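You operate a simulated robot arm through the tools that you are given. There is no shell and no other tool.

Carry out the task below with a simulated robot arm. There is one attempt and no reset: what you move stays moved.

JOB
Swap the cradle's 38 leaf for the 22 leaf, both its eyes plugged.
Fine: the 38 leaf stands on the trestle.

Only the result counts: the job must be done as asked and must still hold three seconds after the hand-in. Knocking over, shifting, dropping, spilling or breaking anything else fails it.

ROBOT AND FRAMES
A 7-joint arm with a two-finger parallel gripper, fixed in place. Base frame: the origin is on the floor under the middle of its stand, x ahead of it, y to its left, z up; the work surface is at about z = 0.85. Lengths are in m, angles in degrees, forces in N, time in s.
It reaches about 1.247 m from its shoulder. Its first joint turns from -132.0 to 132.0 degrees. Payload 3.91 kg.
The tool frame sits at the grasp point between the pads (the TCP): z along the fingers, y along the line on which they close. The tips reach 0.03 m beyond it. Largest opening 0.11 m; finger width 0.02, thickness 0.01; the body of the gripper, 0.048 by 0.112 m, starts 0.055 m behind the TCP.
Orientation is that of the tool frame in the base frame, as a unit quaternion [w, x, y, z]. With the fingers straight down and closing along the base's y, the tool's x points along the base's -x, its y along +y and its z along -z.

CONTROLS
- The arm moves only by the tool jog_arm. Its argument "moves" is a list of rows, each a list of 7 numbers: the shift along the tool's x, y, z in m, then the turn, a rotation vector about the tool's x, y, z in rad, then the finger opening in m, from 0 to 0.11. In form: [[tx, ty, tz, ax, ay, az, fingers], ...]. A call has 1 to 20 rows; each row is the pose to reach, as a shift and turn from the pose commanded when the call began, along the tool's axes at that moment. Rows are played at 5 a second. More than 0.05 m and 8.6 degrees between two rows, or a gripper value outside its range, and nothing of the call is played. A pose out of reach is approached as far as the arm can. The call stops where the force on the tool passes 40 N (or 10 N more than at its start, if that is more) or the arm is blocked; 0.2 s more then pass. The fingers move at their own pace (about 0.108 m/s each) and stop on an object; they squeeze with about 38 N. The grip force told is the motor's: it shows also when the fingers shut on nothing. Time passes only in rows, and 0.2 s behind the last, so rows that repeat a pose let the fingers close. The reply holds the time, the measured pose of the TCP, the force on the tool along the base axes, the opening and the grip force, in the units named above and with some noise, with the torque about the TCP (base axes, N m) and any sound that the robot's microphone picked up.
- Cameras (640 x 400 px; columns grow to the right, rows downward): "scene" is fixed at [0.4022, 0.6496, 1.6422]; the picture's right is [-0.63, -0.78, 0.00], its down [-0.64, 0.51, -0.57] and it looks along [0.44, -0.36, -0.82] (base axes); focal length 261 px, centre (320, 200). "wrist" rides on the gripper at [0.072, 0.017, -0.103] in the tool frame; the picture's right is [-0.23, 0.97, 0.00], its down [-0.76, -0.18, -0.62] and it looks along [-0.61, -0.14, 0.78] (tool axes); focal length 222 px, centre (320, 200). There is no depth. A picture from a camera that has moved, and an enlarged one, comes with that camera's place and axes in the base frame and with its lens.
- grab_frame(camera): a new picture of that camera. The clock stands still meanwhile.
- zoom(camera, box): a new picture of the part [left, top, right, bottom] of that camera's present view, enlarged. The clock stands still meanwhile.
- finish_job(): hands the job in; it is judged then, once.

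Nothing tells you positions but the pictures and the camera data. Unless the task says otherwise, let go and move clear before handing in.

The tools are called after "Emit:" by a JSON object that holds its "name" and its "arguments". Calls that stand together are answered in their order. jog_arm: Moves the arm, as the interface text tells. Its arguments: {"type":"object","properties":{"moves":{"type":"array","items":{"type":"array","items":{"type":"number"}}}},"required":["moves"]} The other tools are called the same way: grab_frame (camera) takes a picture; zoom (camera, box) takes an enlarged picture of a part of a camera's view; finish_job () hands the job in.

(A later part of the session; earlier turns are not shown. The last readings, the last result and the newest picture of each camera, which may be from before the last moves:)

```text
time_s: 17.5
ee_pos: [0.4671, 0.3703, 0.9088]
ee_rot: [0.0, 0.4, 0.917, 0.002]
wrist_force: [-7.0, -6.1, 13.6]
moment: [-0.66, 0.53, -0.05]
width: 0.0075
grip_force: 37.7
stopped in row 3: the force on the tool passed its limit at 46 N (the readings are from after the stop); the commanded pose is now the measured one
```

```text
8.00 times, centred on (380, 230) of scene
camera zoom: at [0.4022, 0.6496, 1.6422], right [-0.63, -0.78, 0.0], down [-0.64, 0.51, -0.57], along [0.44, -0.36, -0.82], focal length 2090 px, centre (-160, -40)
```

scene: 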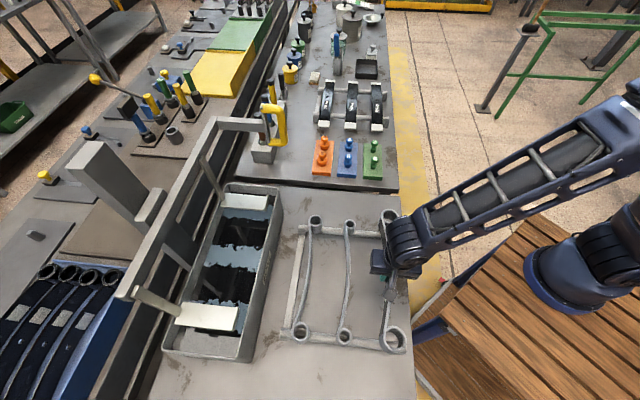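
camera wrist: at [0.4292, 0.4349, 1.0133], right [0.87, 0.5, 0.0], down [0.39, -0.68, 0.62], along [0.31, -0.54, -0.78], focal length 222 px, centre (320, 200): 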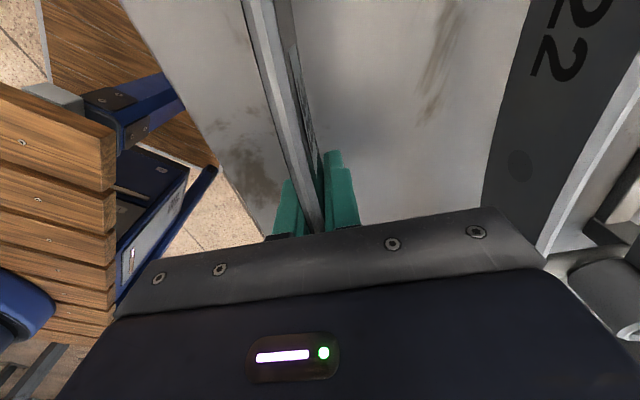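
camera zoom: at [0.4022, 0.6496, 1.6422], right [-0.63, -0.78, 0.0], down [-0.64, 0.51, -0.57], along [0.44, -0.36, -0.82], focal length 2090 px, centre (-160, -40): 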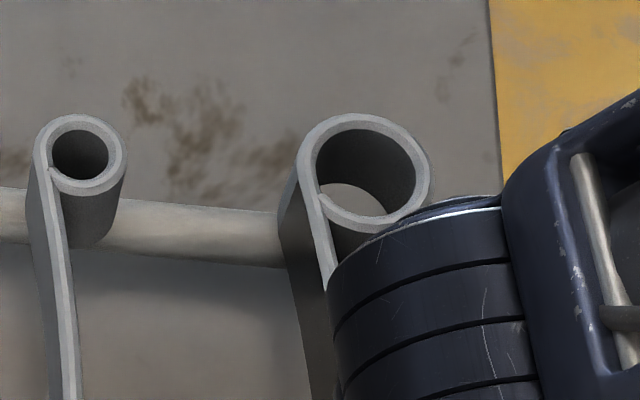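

Both eyes sit on their bars and the spacing to the 22 leaf is good. I'll ease the preload, open the fingers and back straight up.

Emit:
{"name": "jog_arm", "arguments": {"moves": [[0, 0, -0.001, 0, 0, 0, 0.0], [0, 0, -0.001, 0, 0, 0, 0.015], [0, 0, -0.001, 0, 0, 0, 0.03], [0, 0, -0.001, 0, 0, 0, 0.05], [0, 0, -0.001, 0, 0, 0, 0.05]]}}

Emit:
{"name": "zoom", "arguments": {"camera": "scene", "box": [280, 200, 430, 370]}}

Emit:
{"name": "grab_frame", "arguments": {"camera": "wrist"}}

```text
time_s: 18.7
ee_pos: [0.4667, 0.3696, 0.9101]
ee_rot: [0.001, 0.399, 0.917, 0.002]
wrist_force: [0.0, 0.2, 0.1]
moment: [-0.03, 0.01, 0.03]
width: 0.0498
grip_force: 0.0
```

```text
2.35 times, centred on (355, 285) of scene
camera zoom: at [0.4022, 0.6496, 1.6422], right [-0.63, -0.78, 0.0], down [-0.64, 0.51, -0.57], along [0.44, -0.36, -0.82], focal length 615 px, centre (238, 0)
```

zoom: 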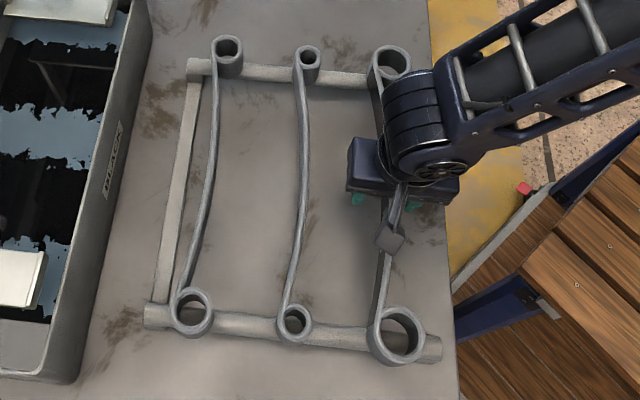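

```text
taken
camera wrist: at [0.4291, 0.4346, 1.0127], right [0.87, 0.5, 0.0], down [0.39, -0.68, 0.62], along [0.31, -0.54, -0.78], focal length 222 px, centre (320, 200)
```

wrist: 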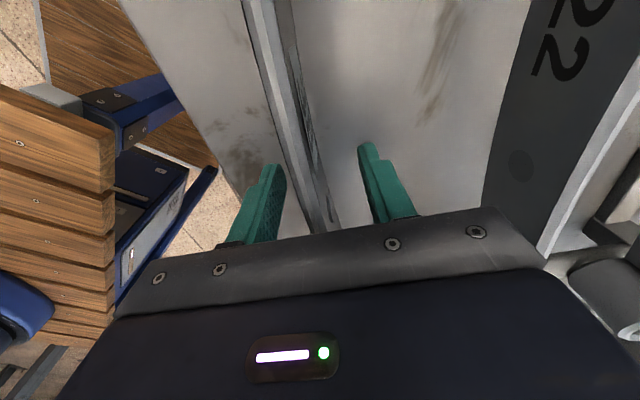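

The 38 leaf stands free on the trestle. The contact heights put the ledges 0.119 m above the bars. I'll back up and line up on the middle of the 22 leaf.

Emit:
{"name": "jog_arm", "arguments": {"moves": [[0, 0, -0.02, 0, 0, 0, 0.05], [0, 0, -0.045, 0, 0, 0, 0.05], [0, 0, -0.075, 0, 0, 0, 0.05], [0, 0, -0.11, 0, 0, 0, 0.06], [0, 0, -0.13, 0, 0, 0, 0.06], [0, 0.03, -0.14, 0, 0, -0.02, 0.06], [0, 0.07, -0.14, 0, 0, -0.035, 0.06], [0, 0.095, -0.14, 0, 0, -0.035, 0.06], [0, 0.095, -0.14, 0, 0, -0.035, 0.06]]}}

Emit:
{"name": "grab_frame", "arguments": {"camera": "wrist"}}

Emit:
{"name": "zoom", "arguments": {"camera": "wrist", "box": [260, 80, 420, 180]}}

Emit:
{"name": "zoom", "arguments": {"camera": "scene", "box": [280, 200, 430, 370]}}

```text
time_s: 20.7
ee_pos: [0.5364, 0.4351, 1.0513]
ee_rot: [0.001, 0.383, 0.924, 0.003]
wrist_force: [0.2, -0.7, -0.1]
moment: [0.0, -0.02, 0.03]
width: 0.0599
grip_force: 0.0
```

```text
taken
camera wrist: at [0.4966, 0.498, 1.1543], right [0.85, 0.53, 0.0], down [0.41, -0.67, 0.62], along [0.33, -0.53, -0.78], focal length 222 px, centre (320, 200)
```

wrist: 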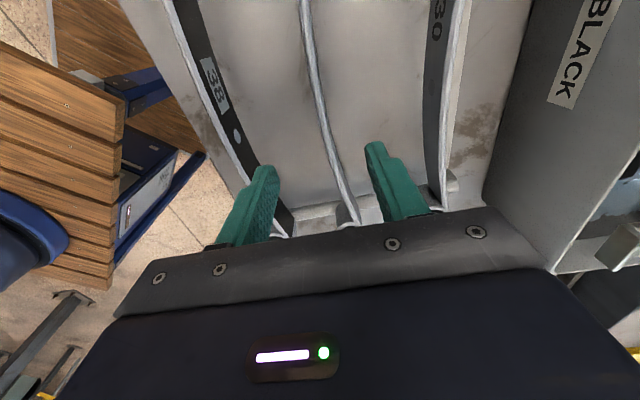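

```text
4.00 times, centred on (340, 130) of wrist
camera zoom: at [0.4966, 0.498, 1.1543], right [0.85, 0.53, 0.0], down [0.41, -0.67, 0.62], along [0.33, -0.53, -0.78], focal length 888 px, centre (240, 480)
```

zoom: 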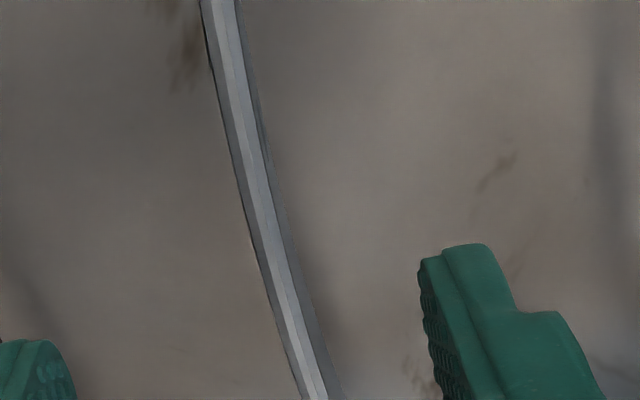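

```text
2.35 times, centred on (355, 285) of scene
camera zoom: at [0.4022, 0.6496, 1.6422], right [-0.63, -0.78, 0.0], down [-0.64, 0.51, -0.57], along [0.44, -0.36, -0.82], focal length 615 px, centre (238, 0)
```

zoom: 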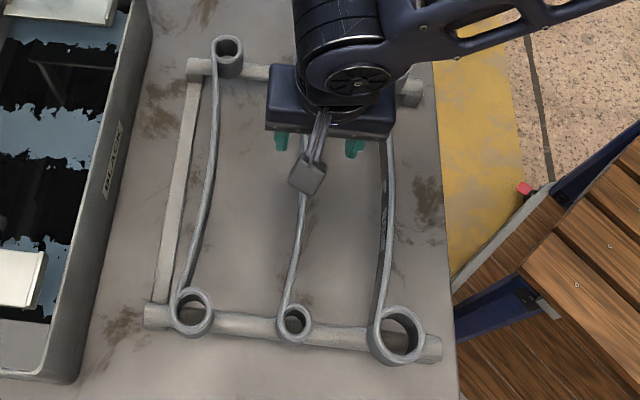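

The 22 strip is about 3.4 mm toward +p of the TCP. I'll correct that and the small residual roll, descend, and close on it.

Emit:
{"name": "jog_arm", "arguments": {"moves": [[0, 0.0034, 0.03, 0.006, 0, 0, 0.06], [0, 0.0034, 0.06, 0.006, 0, 0, 0.06], [0, 0.0034, 0.09, 0.006, 0, 0, 0.06], [0, 0.0034, 0.115, 0.006, 0, 0, 0.06], [0, 0.0034, 0.134, 0.006, 0, 0, 0.06], [0, 0.0034, 0.134, 0.006, 0, 0, 0.06]]}}

Emit:
{"name": "grab_frame", "arguments": {"camera": "wrist"}}

Emit:
{"name": "zoom", "arguments": {"camera": "wrist", "box": [240, 140, 400, 240]}}

```text
time_s: 22.1
ee_pos: [0.5406, 0.4377, 0.9153]
ee_rot: [0.0, 0.382, 0.924, -0.001]
wrist_force: [0.0, 0.2, 0.1]
moment: [0.0, -0.03, -0.01]
width: 0.0601
grip_force: 0.1
```

```text
taken
camera wrist: at [0.5008, 0.5017, 1.0186], right [0.85, 0.53, 0.0], down [0.41, -0.66, 0.62], along [0.33, -0.53, -0.78], focal length 222 px, centre (320, 200)
```

wrist: 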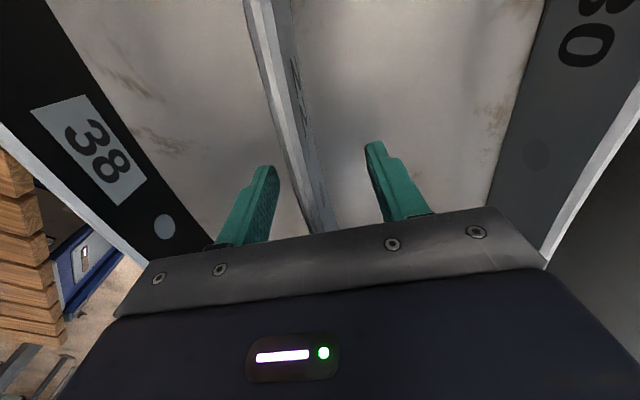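

```text
4.00 times, centred on (320, 190) of wrist
camera zoom: at [0.5008, 0.5017, 1.0186], right [0.85, 0.53, 0.0], down [0.41, -0.66, 0.62], along [0.33, -0.53, -0.78], focal length 888 px, centre (320, 240)
```

zoom: 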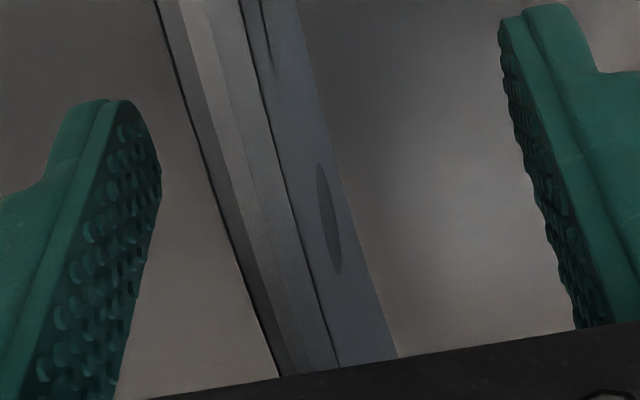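

The strip is about 2 mm toward −p of centre. I'll nudge, then close.

Emit:
{"name": "jog_arm", "arguments": {"moves": [[0, -0.002, 0, 0, 0, 0, 0.06], [0, -0.002, 0, 0, 0, 0, 0.03], [0, -0.002, 0, 0, 0, 0, 0.0], [0, -0.002, 0, 0, 0, 0, 0.0], [0, -0.002, 0, 0, 0, 0, 0.0], [0, -0.002, 0, 0, 0, 0, 0.0]]}}

Emit:
{"name": "zoom", "arguments": {"camera": "scene", "box": [280, 200, 430, 370]}}

Emit:
{"name": "zoom", "arguments": {"camera": "wrist", "box": [220, 0, 380, 100]}}

```text
time_s: 23.5
ee_pos: [0.5372, 0.4367, 0.9156]
ee_rot: [-0.001, 0.383, 0.924, -0.001]
wrist_force: [-0.5, 0.3, -0.5]
moment: [0.16, -0.06, 0.46]
width: 0.0077
grip_force: 38.1
```

```text
2.35 times, centred on (355, 285) of scene
camera zoom: at [0.4022, 0.6496, 1.6422], right [-0.63, -0.78, 0.0], down [-0.64, 0.51, -0.57], along [0.44, -0.36, -0.82], focal length 615 px, centre (238, 0)
```

zoom: 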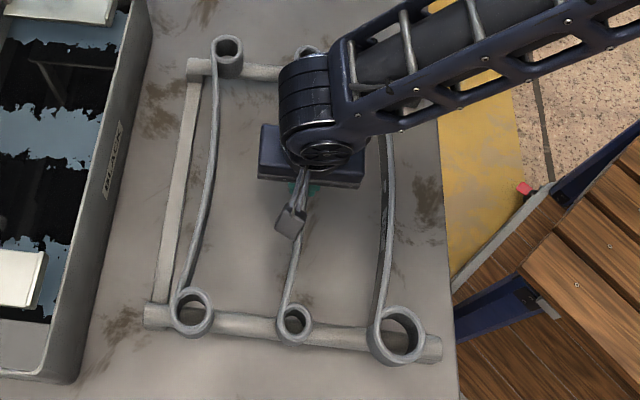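

```text
4.00 times, centred on (300, 50) of wrist
camera zoom: at [0.4988, 0.5006, 1.0187], right [0.85, 0.53, 0.0], down [0.41, -0.66, 0.62], along [0.33, -0.53, -0.78], focal length 888 px, centre (400, 800)
```

zoom: 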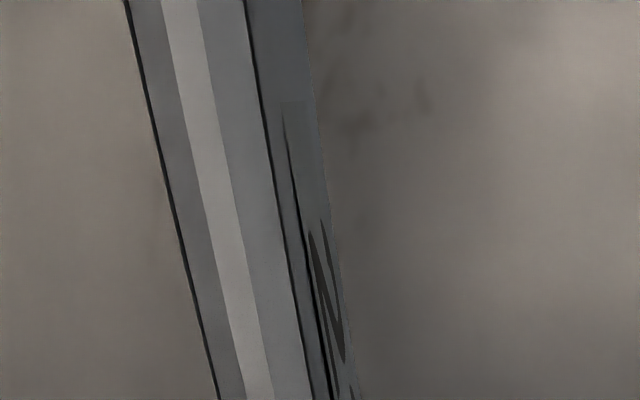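

Gripped at 7.7 mm. I'll lift clear and check its yaw from the scene camera.

Emit:
{"name": "jog_arm", "arguments": {"moves": [[0, 0, -0.008, 0, 0, 0, 0.0], [0, 0, -0.02, 0, 0, 0, 0.0], [0, 0, -0.05, 0, 0, 0, 0.0], [0, 0, -0.085, 0, 0, 0, 0.0], [0, 0, -0.125, 0, 0, 0, 0.0], [0, 0, -0.165, 0, 0, 0, 0.0], [0, 0, -0.2, 0, 0, 0, 0.0], [0, 0, -0.2, 0, 0, 0, 0.0]]}}

Emit:
{"name": "grab_frame", "arguments": {"camera": "scene"}}

Emit:
{"name": "zoom", "arguments": {"camera": "scene", "box": [270, 160, 430, 370]}}

Emit:
{"name": "grab_frame", "arguments": {"camera": "wrist"}}

```text
time_s: 25.3
ee_pos: [0.5369, 0.4371, 1.1135]
ee_rot: [-0.001, 0.382, 0.924, -0.002]
wrist_force: [0.9, 0.1, -12.8]
moment: [-0.08, -0.01, -0.02]
width: 0.0073
grip_force: 38.3
```

```text
taken
```

scene: 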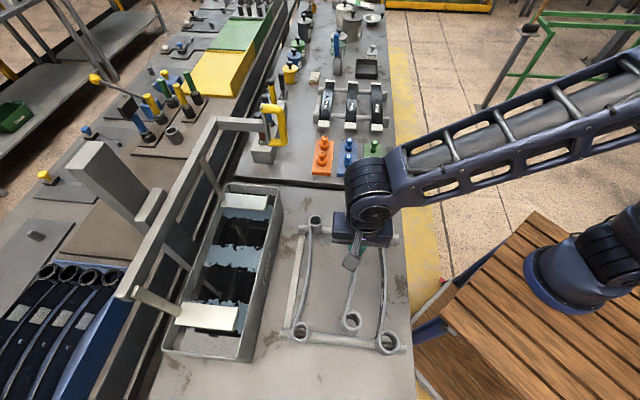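

```text
1.90 times, centred on (350, 265) of scene
camera zoom: at [0.4022, 0.6496, 1.6422], right [-0.63, -0.78, 0.0], down [-0.64, 0.51, -0.57], along [0.44, -0.36, -0.82], focal length 498 px, centre (263, 76)
```

zoom: 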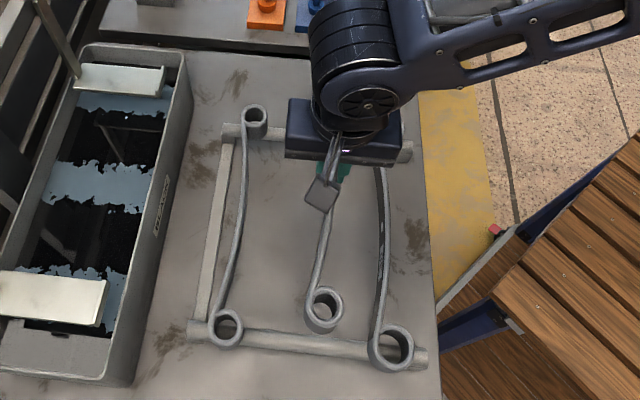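

```text
taken
camera wrist: at [0.4981, 0.5004, 1.2173], right [0.85, 0.53, 0.0], down [0.41, -0.66, 0.62], along [0.33, -0.53, -0.78], focal length 222 px, centre (320, 200)
```

wrist: 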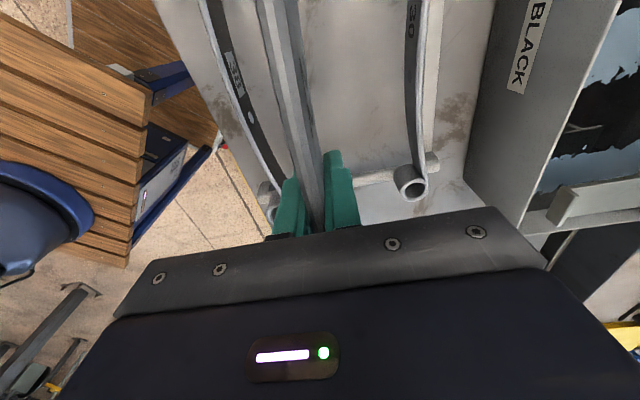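

The 22 leaf is up, weighs about 1.3 kg, and is yawed about 2° clockwise. I'll take that out while carrying it over the cradle, staying about 8 cm above the ledges.

Emit:
{"name": "jog_arm", "arguments": {"moves": [[0, 0.02, -0.01, 0, 0, -0.008, 0.0], [0.001, 0.055, -0.01, 0, 0, -0.016, 0.0], [0.001, 0.095, -0.01, 0, 0, -0.024, 0.0], [0.002, 0.135, -0.01, 0, 0, -0.033, 0.0], [0.002, 0.175, -0.01, 0, 0, -0.033, 0.0], [0.003, 0.215, -0.01, 0, 0, -0.033, 0.0], [0.003, 0.255, -0.01, 0, 0, -0.033, 0.0], [0.003, 0.285, -0.01, 0, 0, -0.033, 0.0], [0.003, 0.2975, -0.01, 0, 0, -0.033, 0.0], [0.003, 0.2975, -0.01, 0, 0, -0.033, 0.0]]}}

Emit:
{"name": "grab_frame", "arguments": {"camera": "scene"}}

Emit:
{"name": "zoom", "arguments": {"camera": "scene", "box": [150, 170, 310, 370]}}

Emit:
{"name": "grab_frame", "arguments": {"camera": "wrist"}}

```text
time_s: 27.5
ee_pos: [0.7483, 0.6491, 1.1245]
ee_rot: [0.0, 0.368, 0.93, -0.002]
wrist_force: [-0.5, -0.6, -12.3]
moment: [-0.05, 0.03, -0.02]
width: 0.0073
grip_force: 38.3
```

```text
taken
```

scene: 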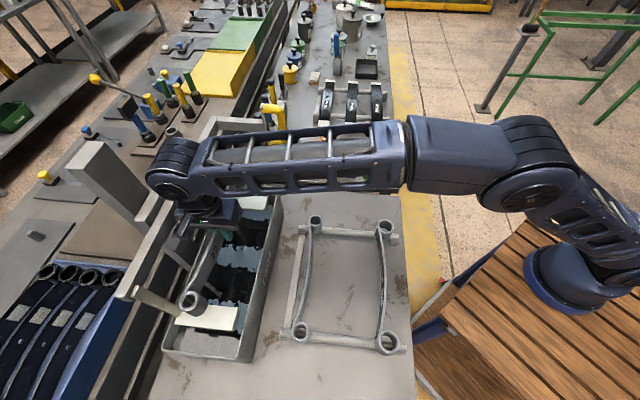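

```text
2.00 times, centred on (230, 270) of scene
camera zoom: at [0.4022, 0.6496, 1.6422], right [-0.63, -0.78, 0.0], down [-0.64, 0.51, -0.57], along [0.44, -0.36, -0.82], focal length 522 px, centre (500, 60)
```

zoom: 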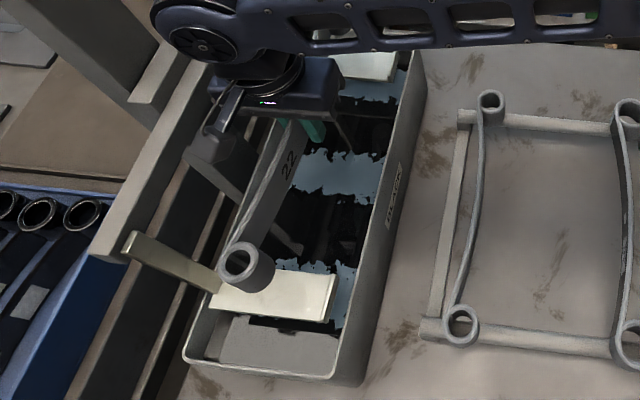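

```text
taken
camera wrist: at [0.7065, 0.7102, 1.227], right [0.83, 0.56, 0.0], down [0.44, -0.65, 0.62], along [0.34, -0.52, -0.78], focal length 222 px, centre (320, 200)
```

wrist: 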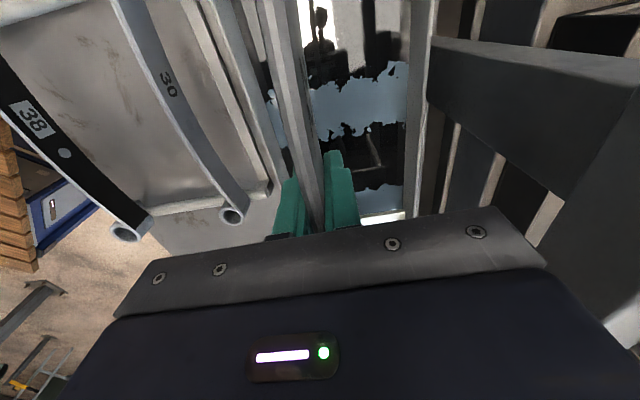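

The 22 leaf is over the cradle with its near eye at about (−0.081, 0.990), centred over the ledge. Contact should come at TCP z ≈ 1.035, so I'll lower to just above that and check.

Emit:
{"name": "jog_arm", "arguments": {"moves": [[0, 0, 0.025, 0, 0, 0, 0.0], [0, 0, 0.05, 0, 0, 0, 0.0], [0, 0, 0.065, 0, 0, 0, 0.0], [0, 0, 0.077, 0, 0, 0, 0.0], [0, 0, 0.077, 0, 0, 0, 0.0]]}}

Emit:
{"name": "zoom", "arguments": {"camera": "scene", "box": [150, 250, 270, 340]}}

Emit:
{"name": "zoom", "arguments": {"camera": "scene", "box": [190, 180, 290, 250]}}

Emit:
{"name": "grab_frame", "arguments": {"camera": "wrist"}}

```text
time_s: 28.7
ee_pos: [0.746, 0.6478, 1.0473]
ee_rot: [-0.001, 0.368, 0.93, -0.002]
wrist_force: [-0.4, -0.4, -12.0]
moment: [-0.07, 0.0, 0.0]
width: 0.0074
grip_force: 37.7
```

```text
4.44 times, centred on (210, 295) of scene
camera zoom: at [0.4022, 0.6496, 1.6422], right [-0.63, -0.78, 0.0], down [-0.64, 0.51, -0.57], along [0.44, -0.36, -0.82], focal length 1161 px, centre (809, -222)
```

zoom: 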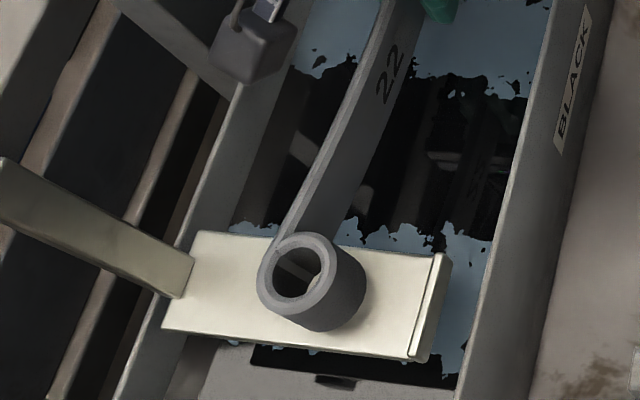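

```text
5.71 times, centred on (240, 215) of scene
camera zoom: at [0.4022, 0.6496, 1.6422], right [-0.63, -0.78, 0.0], down [-0.64, 0.51, -0.57], along [0.44, -0.36, -0.82], focal length 1493 px, centre (777, 114)
```

zoom: 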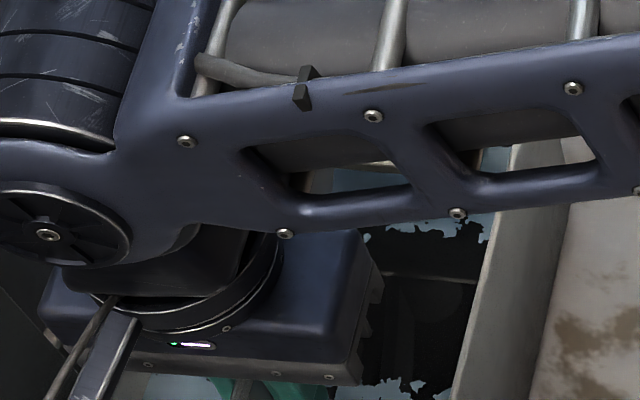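

```text
taken
camera wrist: at [0.7051, 0.7105, 1.15], right [0.83, 0.55, 0.0], down [0.44, -0.65, 0.62], along [0.34, -0.52, -0.78], focal length 222 px, centre (320, 200)
```

wrist: 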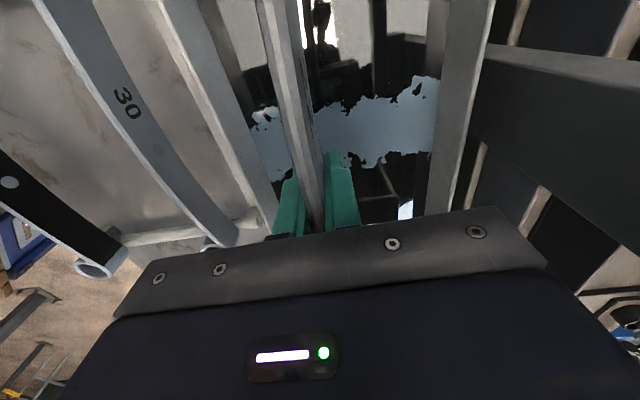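

Near eye is over its ledge. Lowering in small steps until contact.

Emit:
{"name": "jog_arm", "arguments": {"moves": [[0, 0, 0.003, 0, 0, 0, 0.0], [0, 0, 0.006, 0, 0, 0, 0.0], [0, 0, 0.008, 0, 0, 0, 0.0]]}}

```text
time_s: 29.5
ee_pos: [0.7464, 0.6478, 1.0404]
ee_rot: [-0.001, 0.367, 0.93, -0.001]
wrist_force: [0.2, -0.2, -11.6]
moment: [-0.04, 0.01, 0.03]
width: 0.0077
grip_force: 38.5
```

Emit:
{"name": "jog_arm", "arguments": {"moves": [[0, 0, 0.0015, 0, 0, 0, 0.0], [0, 0, 0.003, 0, 0, 0, 0.0], [0, 0, 0.0045, 0, 0, 0, 0.0]]}}

```text
time_s: 30.3
ee_pos: [0.7466, 0.6486, 1.0339]
ee_rot: [0.0, 0.368, 0.93, -0.001]
wrist_force: [0.7, 0.4, -11.7]
moment: [-0.08, 0.03, -0.03]
width: 0.0076
grip_force: 38.3
```

Emit:
{"name": "jog_arm", "arguments": {"moves": [[0, 0, 0.001, 0, 0, 0, 0.0], [0, 0, 0.002, 0, 0, 0, 0.0], [0, 0, 0.003, 0, 0, 0, 0.0]]}}

Emit:
{"name": "zoom", "arguments": {"camera": "scene", "box": [150, 250, 270, 340]}}

```text
time_s: 31.1
ee_pos: [0.7466, 0.6495, 1.0342]
ee_rot: [0.0, 0.368, 0.93, 0.0]
wrist_force: [-2.8, -0.8, 0.9]
moment: [-0.3, -0.45, -0.01]
width: 0.0074
grip_force: 38.2
```

```text
4.44 times, centred on (210, 295) of scene
camera zoom: at [0.4022, 0.6496, 1.6422], right [-0.63, -0.78, 0.0], down [-0.64, 0.51, -0.57], along [0.44, -0.36, -0.82], focal length 1161 px, centre (809, -222)
```

zoom: 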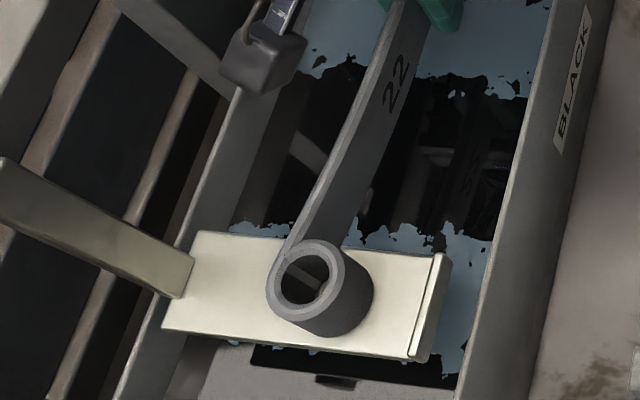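

Contact at both ends (the contact force now carries the leaf's weight). I'll open the fingers gently and check it stays put.

Emit:
{"name": "jog_arm", "arguments": {"moves": [[0, 0, 0, 0, 0, 0, 0.0], [0, 0, 0, 0, 0, 0, 0.015], [0, 0, 0, 0, 0, 0, 0.03], [0, 0, 0, 0, 0, 0, 0.045], [0, 0, 0, 0, 0, 0, 0.045]]}}

Emit:
{"name": "zoom", "arguments": {"camera": "scene", "box": [150, 250, 270, 340]}}

Emit:
{"name": "grab_frame", "arguments": {"camera": "wrist"}}

```text
time_s: 32.3
ee_pos: [0.7471, 0.6484, 1.033]
ee_rot: [0.0, 0.369, 0.93, -0.001]
wrist_force: [-0.1, 0.3, -0.4]
moment: [-0.01, -0.01, 0.0]
width: 0.0452
grip_force: 0.0
```

```text
4.44 times, centred on (210, 295) of scene
camera zoom: at [0.4022, 0.6496, 1.6422], right [-0.63, -0.78, 0.0], down [-0.64, 0.51, -0.57], along [0.44, -0.36, -0.82], focal length 1161 px, centre (809, -222)
```

zoom: 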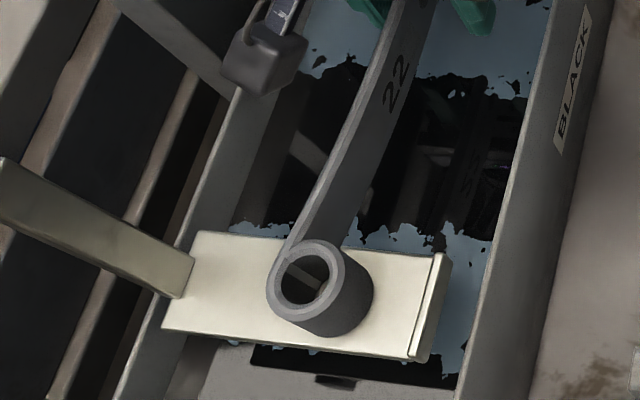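

```text
taken
camera wrist: at [0.7052, 0.711, 1.1357], right [0.83, 0.56, 0.0], down [0.44, -0.65, 0.62], along [0.34, -0.52, -0.78], focal length 222 px, centre (320, 200)
```

wrist: 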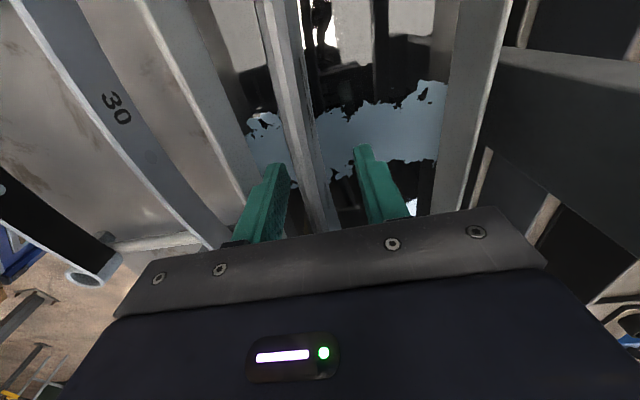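

The 22 leaf stands on its ledges by itself. I'll rise clear and check both of its eyes from above.

Emit:
{"name": "jog_arm", "arguments": {"moves": [[0, 0, -0.02, 0, 0, 0, 0.045], [0, 0, -0.05, 0, 0, 0, 0.045], [0, 0, -0.085, 0, 0, 0, 0.045], [0, 0, -0.12, 0, 0, 0.015, 0.045], [0.03, 0, -0.15, 0, 0, 0.033, 0.045], [0.06, 0, -0.18, 0, 0, 0.033, 0.045], [0.1, 0, -0.2, 0, 0, 0.033, 0.045], [0.1, 0, -0.2, 0, 0, 0.033, 0.045]]}}

Emit:
{"name": "grab_frame", "arguments": {"camera": "scene"}}

Emit:
{"name": "grab_frame", "arguments": {"camera": "wrist"}}

Emit:
{"name": "zoom", "arguments": {"camera": "scene", "box": [150, 170, 310, 370]}}

```text
time_s: 34.1
ee_pos: [0.6749, 0.7164, 1.2315]
ee_rot: [0.0, 0.384, 0.923, -0.002]
wrist_force: [0.3, -0.9, -0.6]
moment: [-0.02, 0.02, -0.02]
width: 0.0449
grip_force: 0.1
```

```text
taken
```

scene: 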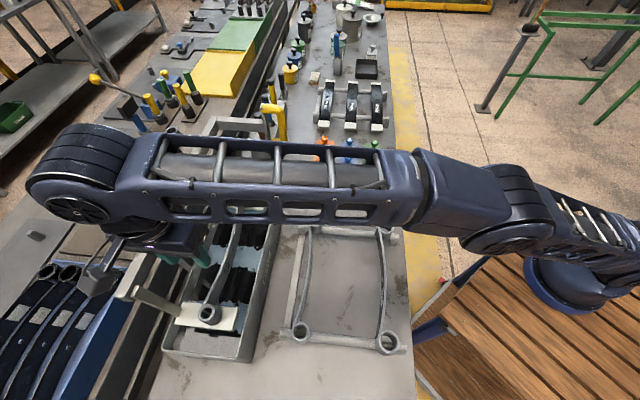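

```text
taken
camera wrist: at [0.6355, 0.781, 1.3345], right [0.85, 0.53, 0.0], down [0.41, -0.66, 0.62], along [0.33, -0.53, -0.78], focal length 222 px, centre (320, 200)
```

wrist: 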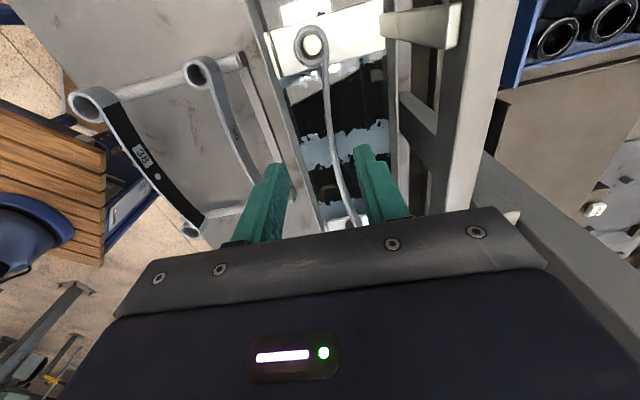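

```text
2.00 times, centred on (230, 270) of scene
camera zoom: at [0.4022, 0.6496, 1.6422], right [-0.63, -0.78, 0.0], down [-0.64, 0.51, -0.57], along [0.44, -0.36, -0.82], focal length 522 px, centre (500, 60)
```

zoom: 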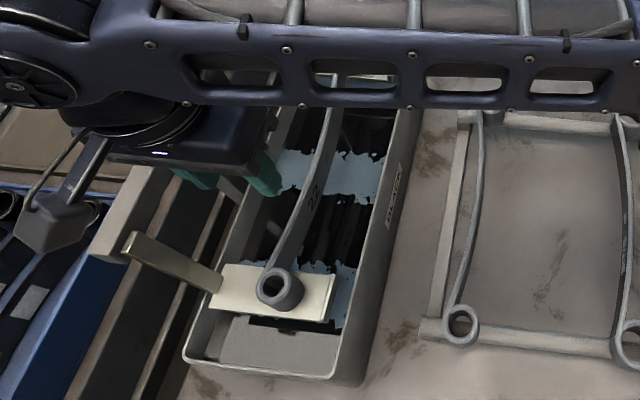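

Emit:
{"name": "zoom", "arguments": {"camera": "wrist", "box": [272, 20, 352, 70]}}

Emit:
{"name": "zoom", "arguments": {"camera": "wrist", "box": [300, 180, 400, 242]}}

Emit:
{"name": "zoom", "arguments": {"camera": "wrist", "box": [60, 40, 280, 240]}}

```text
8.00 times, centred on (312, 45) of wrist
camera zoom: at [0.6355, 0.781, 1.3345], right [0.85, 0.53, 0.0], down [0.41, -0.66, 0.62], along [0.33, -0.53, -0.78], focal length 1777 px, centre (384, 1440)
```

zoom: 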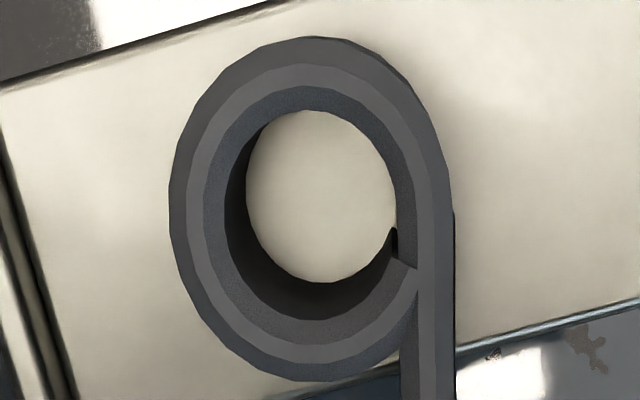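

```text
6.40 times, centred on (350, 211) of wrist
camera zoom: at [0.6355, 0.781, 1.3345], right [0.85, 0.53, 0.0], down [0.41, -0.66, 0.62], along [0.33, -0.53, -0.78], focal length 1422 px, centre (128, 130)
```

zoom: 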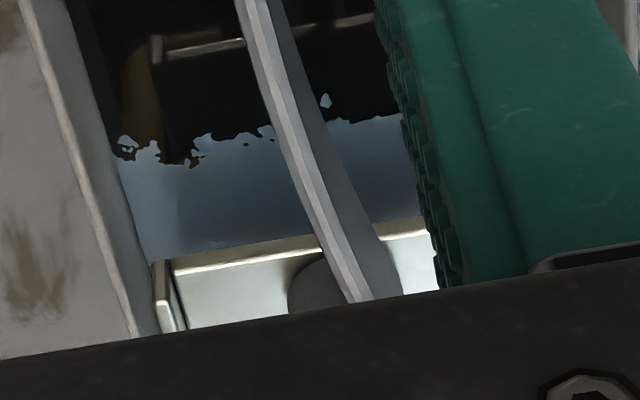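

```text
2.00 times, centred on (170, 140) of wrist
camera zoom: at [0.6355, 0.781, 1.3345], right [0.85, 0.53, 0.0], down [0.41, -0.66, 0.62], along [0.33, -0.53, -0.78], focal length 444 px, centre (620, 320)
```

zoom: 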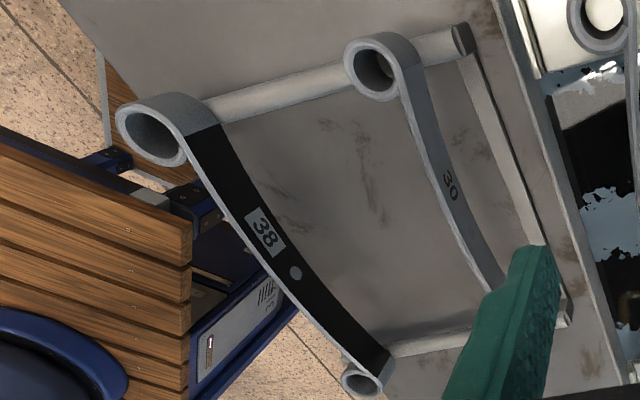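

Near eye centre is at about (s = −0.087, p = 0.988). Now I'll carry the empty gripper over to the plug blocks, staying clear of the yellow handle, and look at the green 22 plugs.

Emit:
{"name": "jog_arm", "arguments": {"moves": [[0, -0.04, 0, 0, 0, 0, 0.08], [0, -0.085, 0, 0, 0, 0, 0.11], [0, -0.13, 0, 0, 0, 0, 0.11], [0, -0.175, 0, 0, 0, 0, 0.11], [-0.01, -0.22, 0, 0, 0, 0, 0.11], [-0.03, -0.26, 0, 0, 0, 0, 0.11], [-0.06, -0.295, 0, 0, 0, 0, 0.11], [-0.1, -0.32, 0, 0, 0, 0, 0.11], [-0.14, -0.34, 0, 0, 0, 0, 0.11], [-0.185, -0.355, 0, 0, 0, 0, 0.11], [-0.23, -0.365, 0, 0, 0, 0, 0.11], [-0.275, -0.37, 0, 0, 0, 0, 0.11], [-0.32, -0.37, 0, 0, 0, 0, 0.11], [-0.365, -0.37, 0, 0, 0, 0, 0.11], [-0.41, -0.37, 0, 0, 0, 0, 0.11], [-0.45, -0.37, 0.02, 0, 0, 0, 0.11], [-0.45, -0.37, 0.02, 0, 0, 0, 0.11]]}}

Emit:
{"name": "grab_frame", "arguments": {"camera": "wrist"}}

Emit:
{"name": "grab_frame", "arguments": {"camera": "scene"}}

```text
time_s: 37.7
ee_pos: [0.7257, 0.1389, 1.2148]
ee_rot: [0.0, 0.383, 0.924, -0.001]
wrist_force: [0.3, 0.0, 1.4]
moment: [-0.01, -0.02, -0.02]
width: 0.1101
grip_force: 0.0
```

```text
taken
camera wrist: at [0.6869, 0.2017, 1.318], right [0.85, 0.53, 0.0], down [0.41, -0.66, 0.62], along [0.33, -0.53, -0.78], focal length 222 px, centre (320, 200)
```

wrist: 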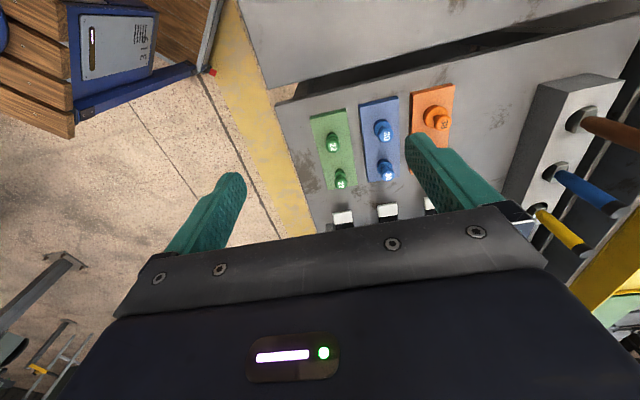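

```text
taken
```

scene: 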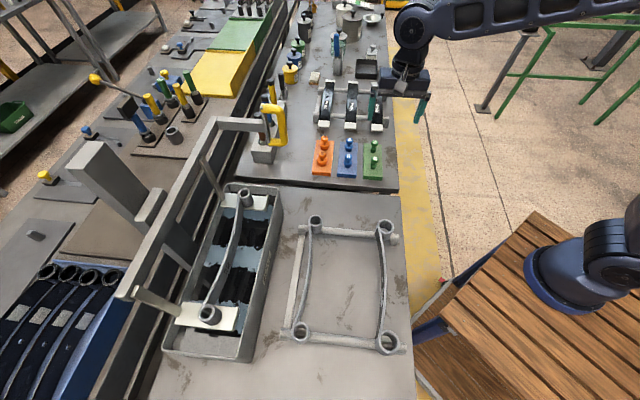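

Emit:
{"name": "zoom", "arguments": {"camera": "wrist", "box": [292, 100, 388, 160]}}

Emit:
{"name": "zoom", "arguments": {"camera": "wrist", "box": [292, 145, 388, 205]}}

Emit:
{"name": "zoom", "arguments": {"camera": "scene", "box": [345, 130, 401, 185]}}

Emit:
{"name": "zoom", "arguments": {"camera": "scene", "box": [210, 170, 290, 230]}}

Emit:
{"name": "zoom", "arguments": {"camera": "scene", "box": [160, 280, 260, 345]}}

Emit:
{"name": "zoom", "arguments": {"camera": "scene", "box": [270, 200, 430, 370]}}

```text
6.67 times, centred on (340, 130) of wrist
camera zoom: at [0.6869, 0.2017, 1.318], right [0.85, 0.53, 0.0], down [0.41, -0.66, 0.62], along [0.33, -0.53, -0.78], focal length 1481 px, centre (187, 667)
```

zoom: 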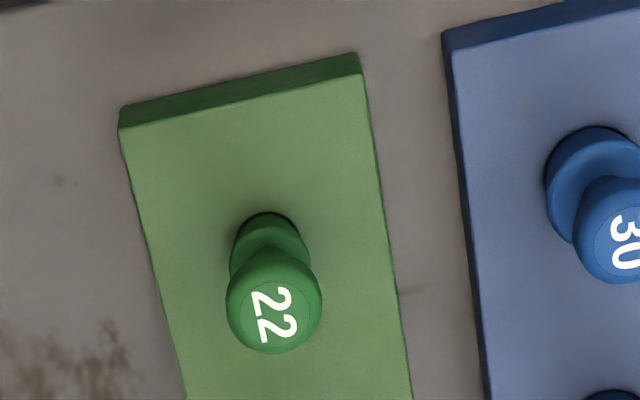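

```text
6.67 times, centred on (340, 175) of wrist
camera zoom: at [0.6869, 0.2017, 1.318], right [0.85, 0.53, 0.0], down [0.41, -0.66, 0.62], along [0.33, -0.53, -0.78], focal length 1481 px, centre (187, 367)
```

zoom: 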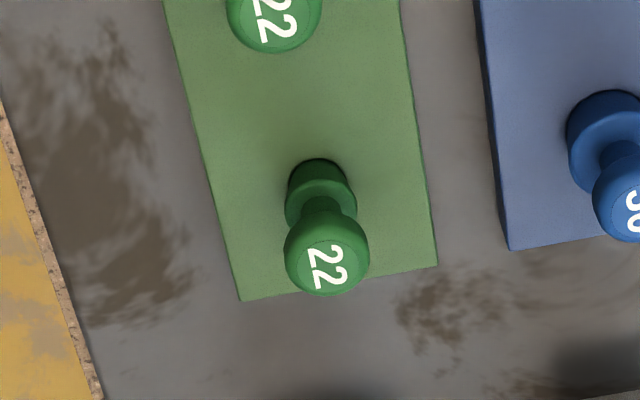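

```text
7.27 times, centred on (373, 158) of scene
camera zoom: at [0.4022, 0.6496, 1.6422], right [-0.63, -0.78, 0.0], down [-0.64, 0.51, -0.57], along [0.44, -0.36, -0.82], focal length 1900 px, centre (-66, 509)
```

zoom: 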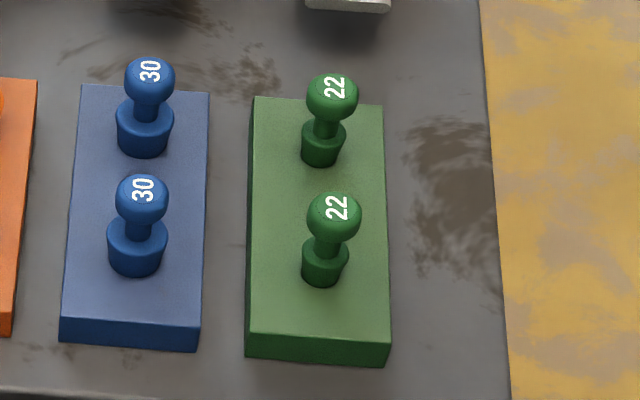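

```text
6.67 times, centred on (250, 200) of scene
camera zoom: at [0.4022, 0.6496, 1.6422], right [-0.63, -0.78, 0.0], down [-0.64, 0.51, -0.57], along [0.44, -0.36, -0.82], focal length 1742 px, centre (787, 200)
```

zoom: 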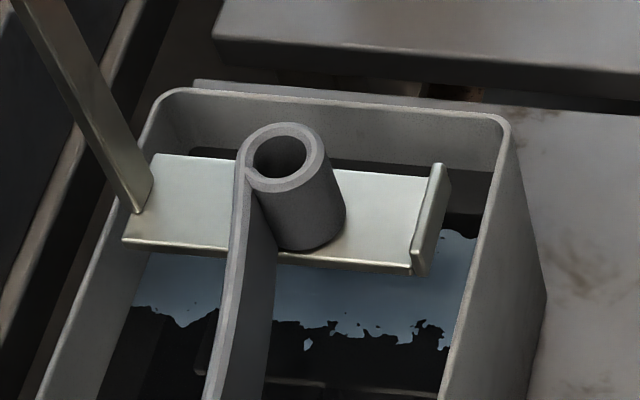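

```text
6.15 times, centred on (210, 312) of scene
camera zoom: at [0.4022, 0.6496, 1.6422], right [-0.63, -0.78, 0.0], down [-0.64, 0.51, -0.57], along [0.44, -0.36, -0.82], focal length 1608 px, centre (997, -492)
```

zoom: 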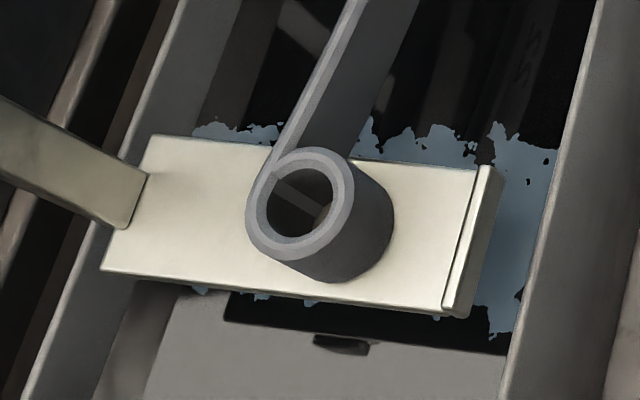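

```text
2.35 times, centred on (350, 285) of scene
camera zoom: at [0.4022, 0.6496, 1.6422], right [-0.63, -0.78, 0.0], down [-0.64, 0.51, -0.57], along [0.44, -0.36, -0.82], focal length 615 px, centre (249, 0)
```

zoom: 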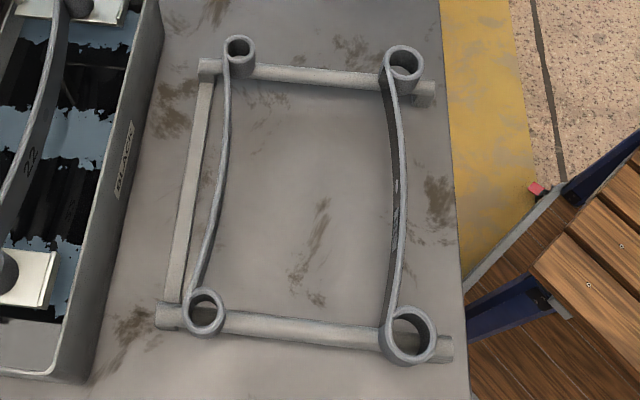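

Everything placed so far is standing well. The 22 plugs are tapered stoppers with ball knobs. I put the knob centres at about (s = 0.522, p = 0.611) and (0.607, 0.611), z ≈ 0.925, and I'll hover over the nearer one.

Emit:
{"name": "jog_arm", "arguments": {"moves": [[-0.02, 0, 0.035, 0, 0, 0, 0.055], [-0.04, 0, 0.07, 0, 0, 0, 0.055], [-0.06, 0, 0.105, 0, 0, 0, 0.055], [-0.085, 0, 0.14, 0, 0, 0, 0.055], [-0.107, 0, 0.175, 0, 0, 0, 0.055], [-0.107, 0, 0.19, 0, 0, 0, 0.055], [-0.107, 0, 0.19, 0, 0, 0, 0.055]]}}

Emit:
{"name": "grab_frame", "arguments": {"camera": "wrist"}}

Emit:
{"name": "zoom", "arguments": {"camera": "wrist", "box": [240, 100, 400, 200]}}

Emit:
{"name": "zoom", "arguments": {"camera": "scene", "box": [330, 90, 430, 190]}}

```text
time_s: 39.3
ee_pos: [0.8053, 0.0601, 1.024]
ee_rot: [0.0, 0.382, 0.924, -0.001]
wrist_force: [0.2, -0.3, 0.3]
moment: [0.04, 0.01, -0.01]
width: 0.0549
grip_force: 0.2
```

```text
taken
camera wrist: at [0.766, 0.1243, 1.1267], right [0.85, 0.53, 0.0], down [0.41, -0.66, 0.62], along [0.33, -0.53, -0.78], focal length 222 px, centre (320, 200)
```

wrist: 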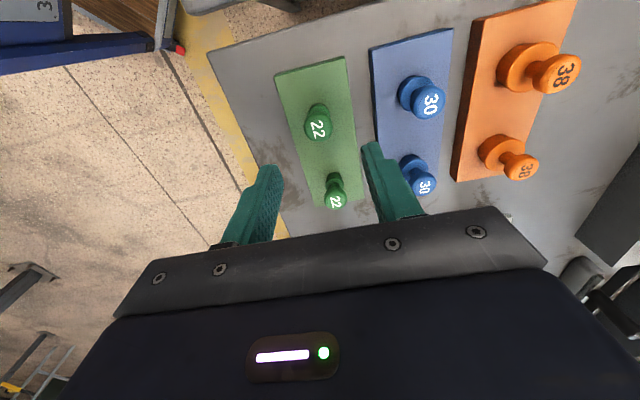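

```text
4.00 times, centred on (320, 150) of wrist
camera zoom: at [0.766, 0.1243, 1.1267], right [0.85, 0.53, 0.0], down [0.41, -0.66, 0.62], along [0.33, -0.53, -0.78], focal length 888 px, centre (320, 400)
```

zoom: 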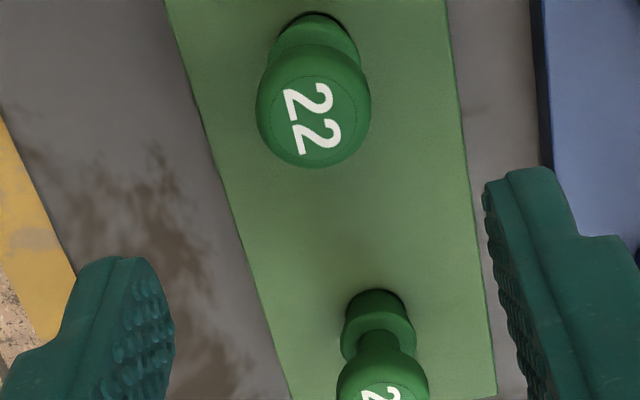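

```text
4.00 times, centred on (380, 140) of scene
camera zoom: at [0.4022, 0.6496, 1.6422], right [-0.63, -0.78, 0.0], down [-0.64, 0.51, -0.57], along [0.44, -0.36, -0.82], focal length 1045 px, centre (80, 440)
```

zoom: 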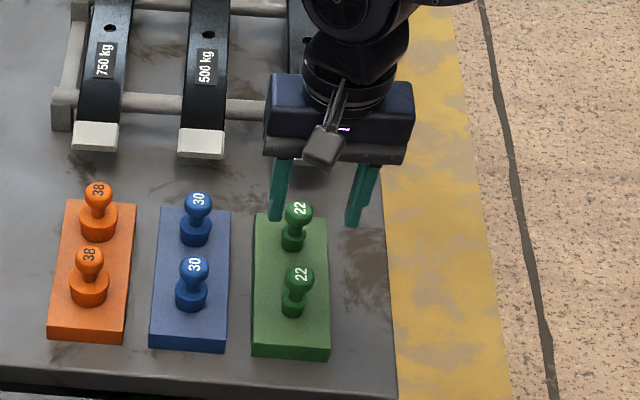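

Emit:
{"name": "jog_arm", "arguments": {"moves": [[-0.001, -0.002, 0.02, 0, 0, 0, 0.055], [-0.002, -0.002, 0.04, 0, 0, 0, 0.055], [-0.002, -0.002, 0.06, 0, 0, 0, 0.055], [-0.002, -0.002, 0.06, 0, 0, 0, 0.055]]}}

Emit:
{"name": "grab_frame", "arguments": {"camera": "wrist"}}

Emit:
{"name": "zoom", "arguments": {"camera": "wrist", "box": [240, 110, 400, 210]}}

Emit:
{"name": "zoom", "arguments": {"camera": "scene", "box": [330, 110, 410, 180]}}

```text
time_s: 40.3
ee_pos: [0.8067, 0.0569, 0.9642]
ee_rot: [-0.001, 0.383, 0.924, -0.002]
wrist_force: [-0.2, 0.7, 0.5]
moment: [0.02, 0.03, -0.02]
width: 0.055
grip_force: 0.1
```

```text
taken
camera wrist: at [0.7663, 0.1205, 1.0673], right [0.85, 0.53, 0.0], down [0.41, -0.66, 0.62], along [0.33, -0.53, -0.78], focal length 222 px, centre (320, 200)
```

wrist: 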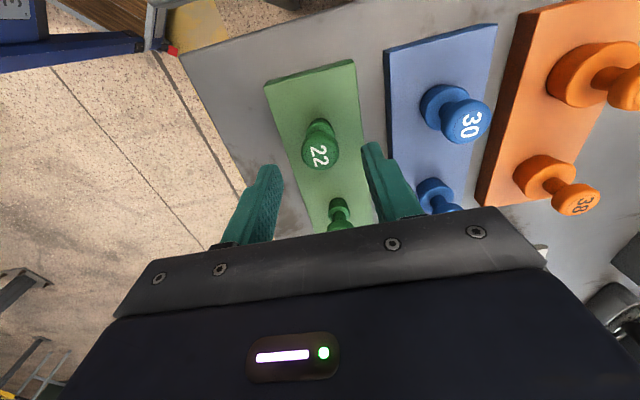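

```text
4.00 times, centred on (320, 160) of wrist
camera zoom: at [0.7663, 0.1205, 1.0673], right [0.85, 0.53, 0.0], down [0.41, -0.66, 0.62], along [0.33, -0.53, -0.78], focal length 888 px, centre (320, 360)
```

zoom: 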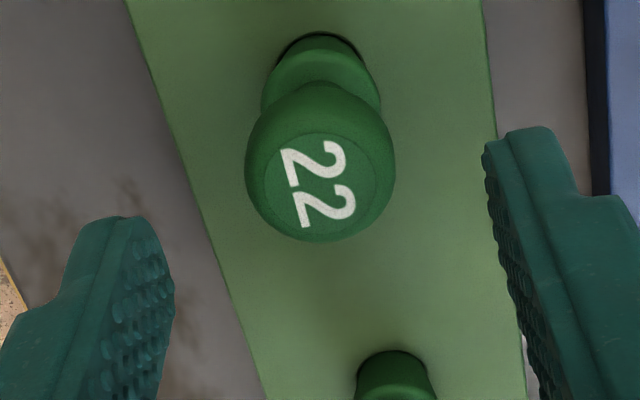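

```text
5.71 times, centred on (370, 145) of scene
camera zoom: at [0.4022, 0.6496, 1.6422], right [-0.63, -0.78, 0.0], down [-0.64, 0.51, -0.57], along [0.44, -0.36, -0.82], focal length 1493 px, centre (34, 514)
```

zoom: 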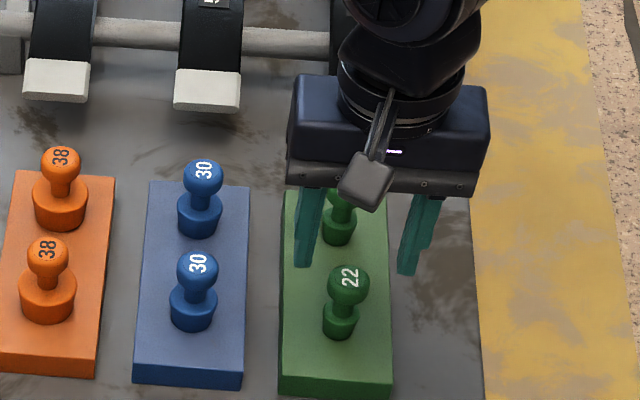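

Aligned over the near 22 plug within about 1 mm. I'll descend so the pads sit on the knob with the tips just past it, then close gently.

Emit:
{"name": "jog_arm", "arguments": {"moves": [[0, 0, 0.015, 0, 0, 0, 0.055], [0, 0.0005, 0.028, 0, 0, 0, 0.055], [0, 0.0005, 0.037, 0, 0, 0, 0.055], [0, 0.0005, 0.037, 0, 0, 0, 0.055]]}}

Emit:
{"name": "grab_frame", "arguments": {"camera": "wrist"}}

Emit:
{"name": "zoom", "arguments": {"camera": "wrist", "box": [240, 135, 400, 235]}}

Emit:
{"name": "zoom", "arguments": {"camera": "scene", "box": [330, 110, 410, 180]}}

```text
time_s: 41.3
ee_pos: [0.8053, 0.0587, 0.9256]
ee_rot: [0.0, 0.383, 0.924, 0.0]
wrist_force: [-0.4, -0.5, 0.1]
moment: [0.04, -0.01, 0.01]
width: 0.0549
grip_force: 0.2
```

```text
taken
camera wrist: at [0.7657, 0.1212, 1.0296], right [0.85, 0.53, 0.0], down [0.41, -0.66, 0.62], along [0.33, -0.53, -0.78], focal length 222 px, centre (320, 200)
```

wrist: 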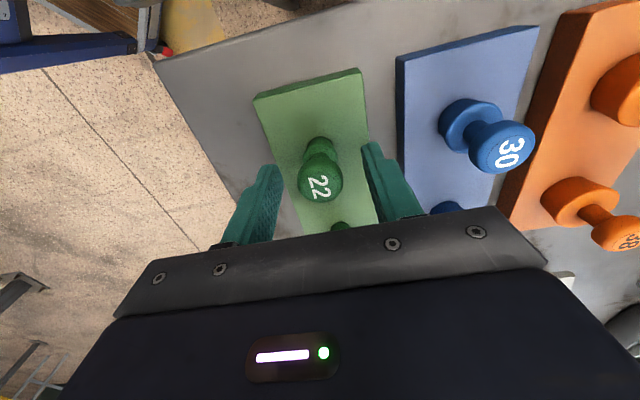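

```text
4.00 times, centred on (320, 185) of wrist
camera zoom: at [0.7657, 0.1212, 1.0296], right [0.85, 0.53, 0.0], down [0.41, -0.66, 0.62], along [0.33, -0.53, -0.78], focal length 888 px, centre (320, 260)
```

zoom: 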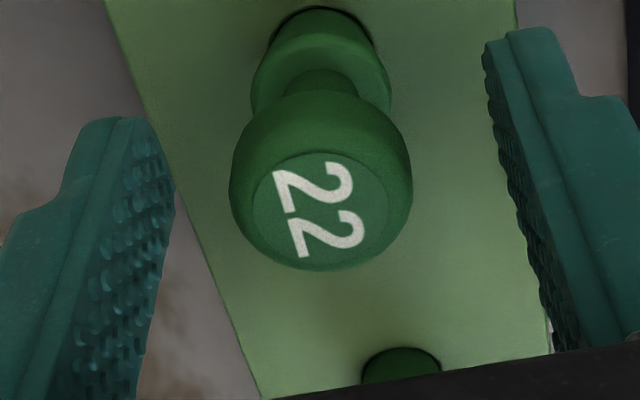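

```text
5.71 times, centred on (370, 145) of scene
camera zoom: at [0.4022, 0.6496, 1.6422], right [-0.63, -0.78, 0.0], down [-0.64, 0.51, -0.57], along [0.44, -0.36, -0.82], focal length 1493 px, centre (34, 514)
```

zoom: 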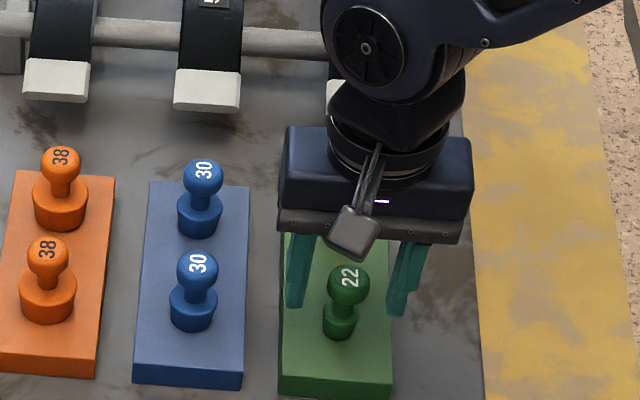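

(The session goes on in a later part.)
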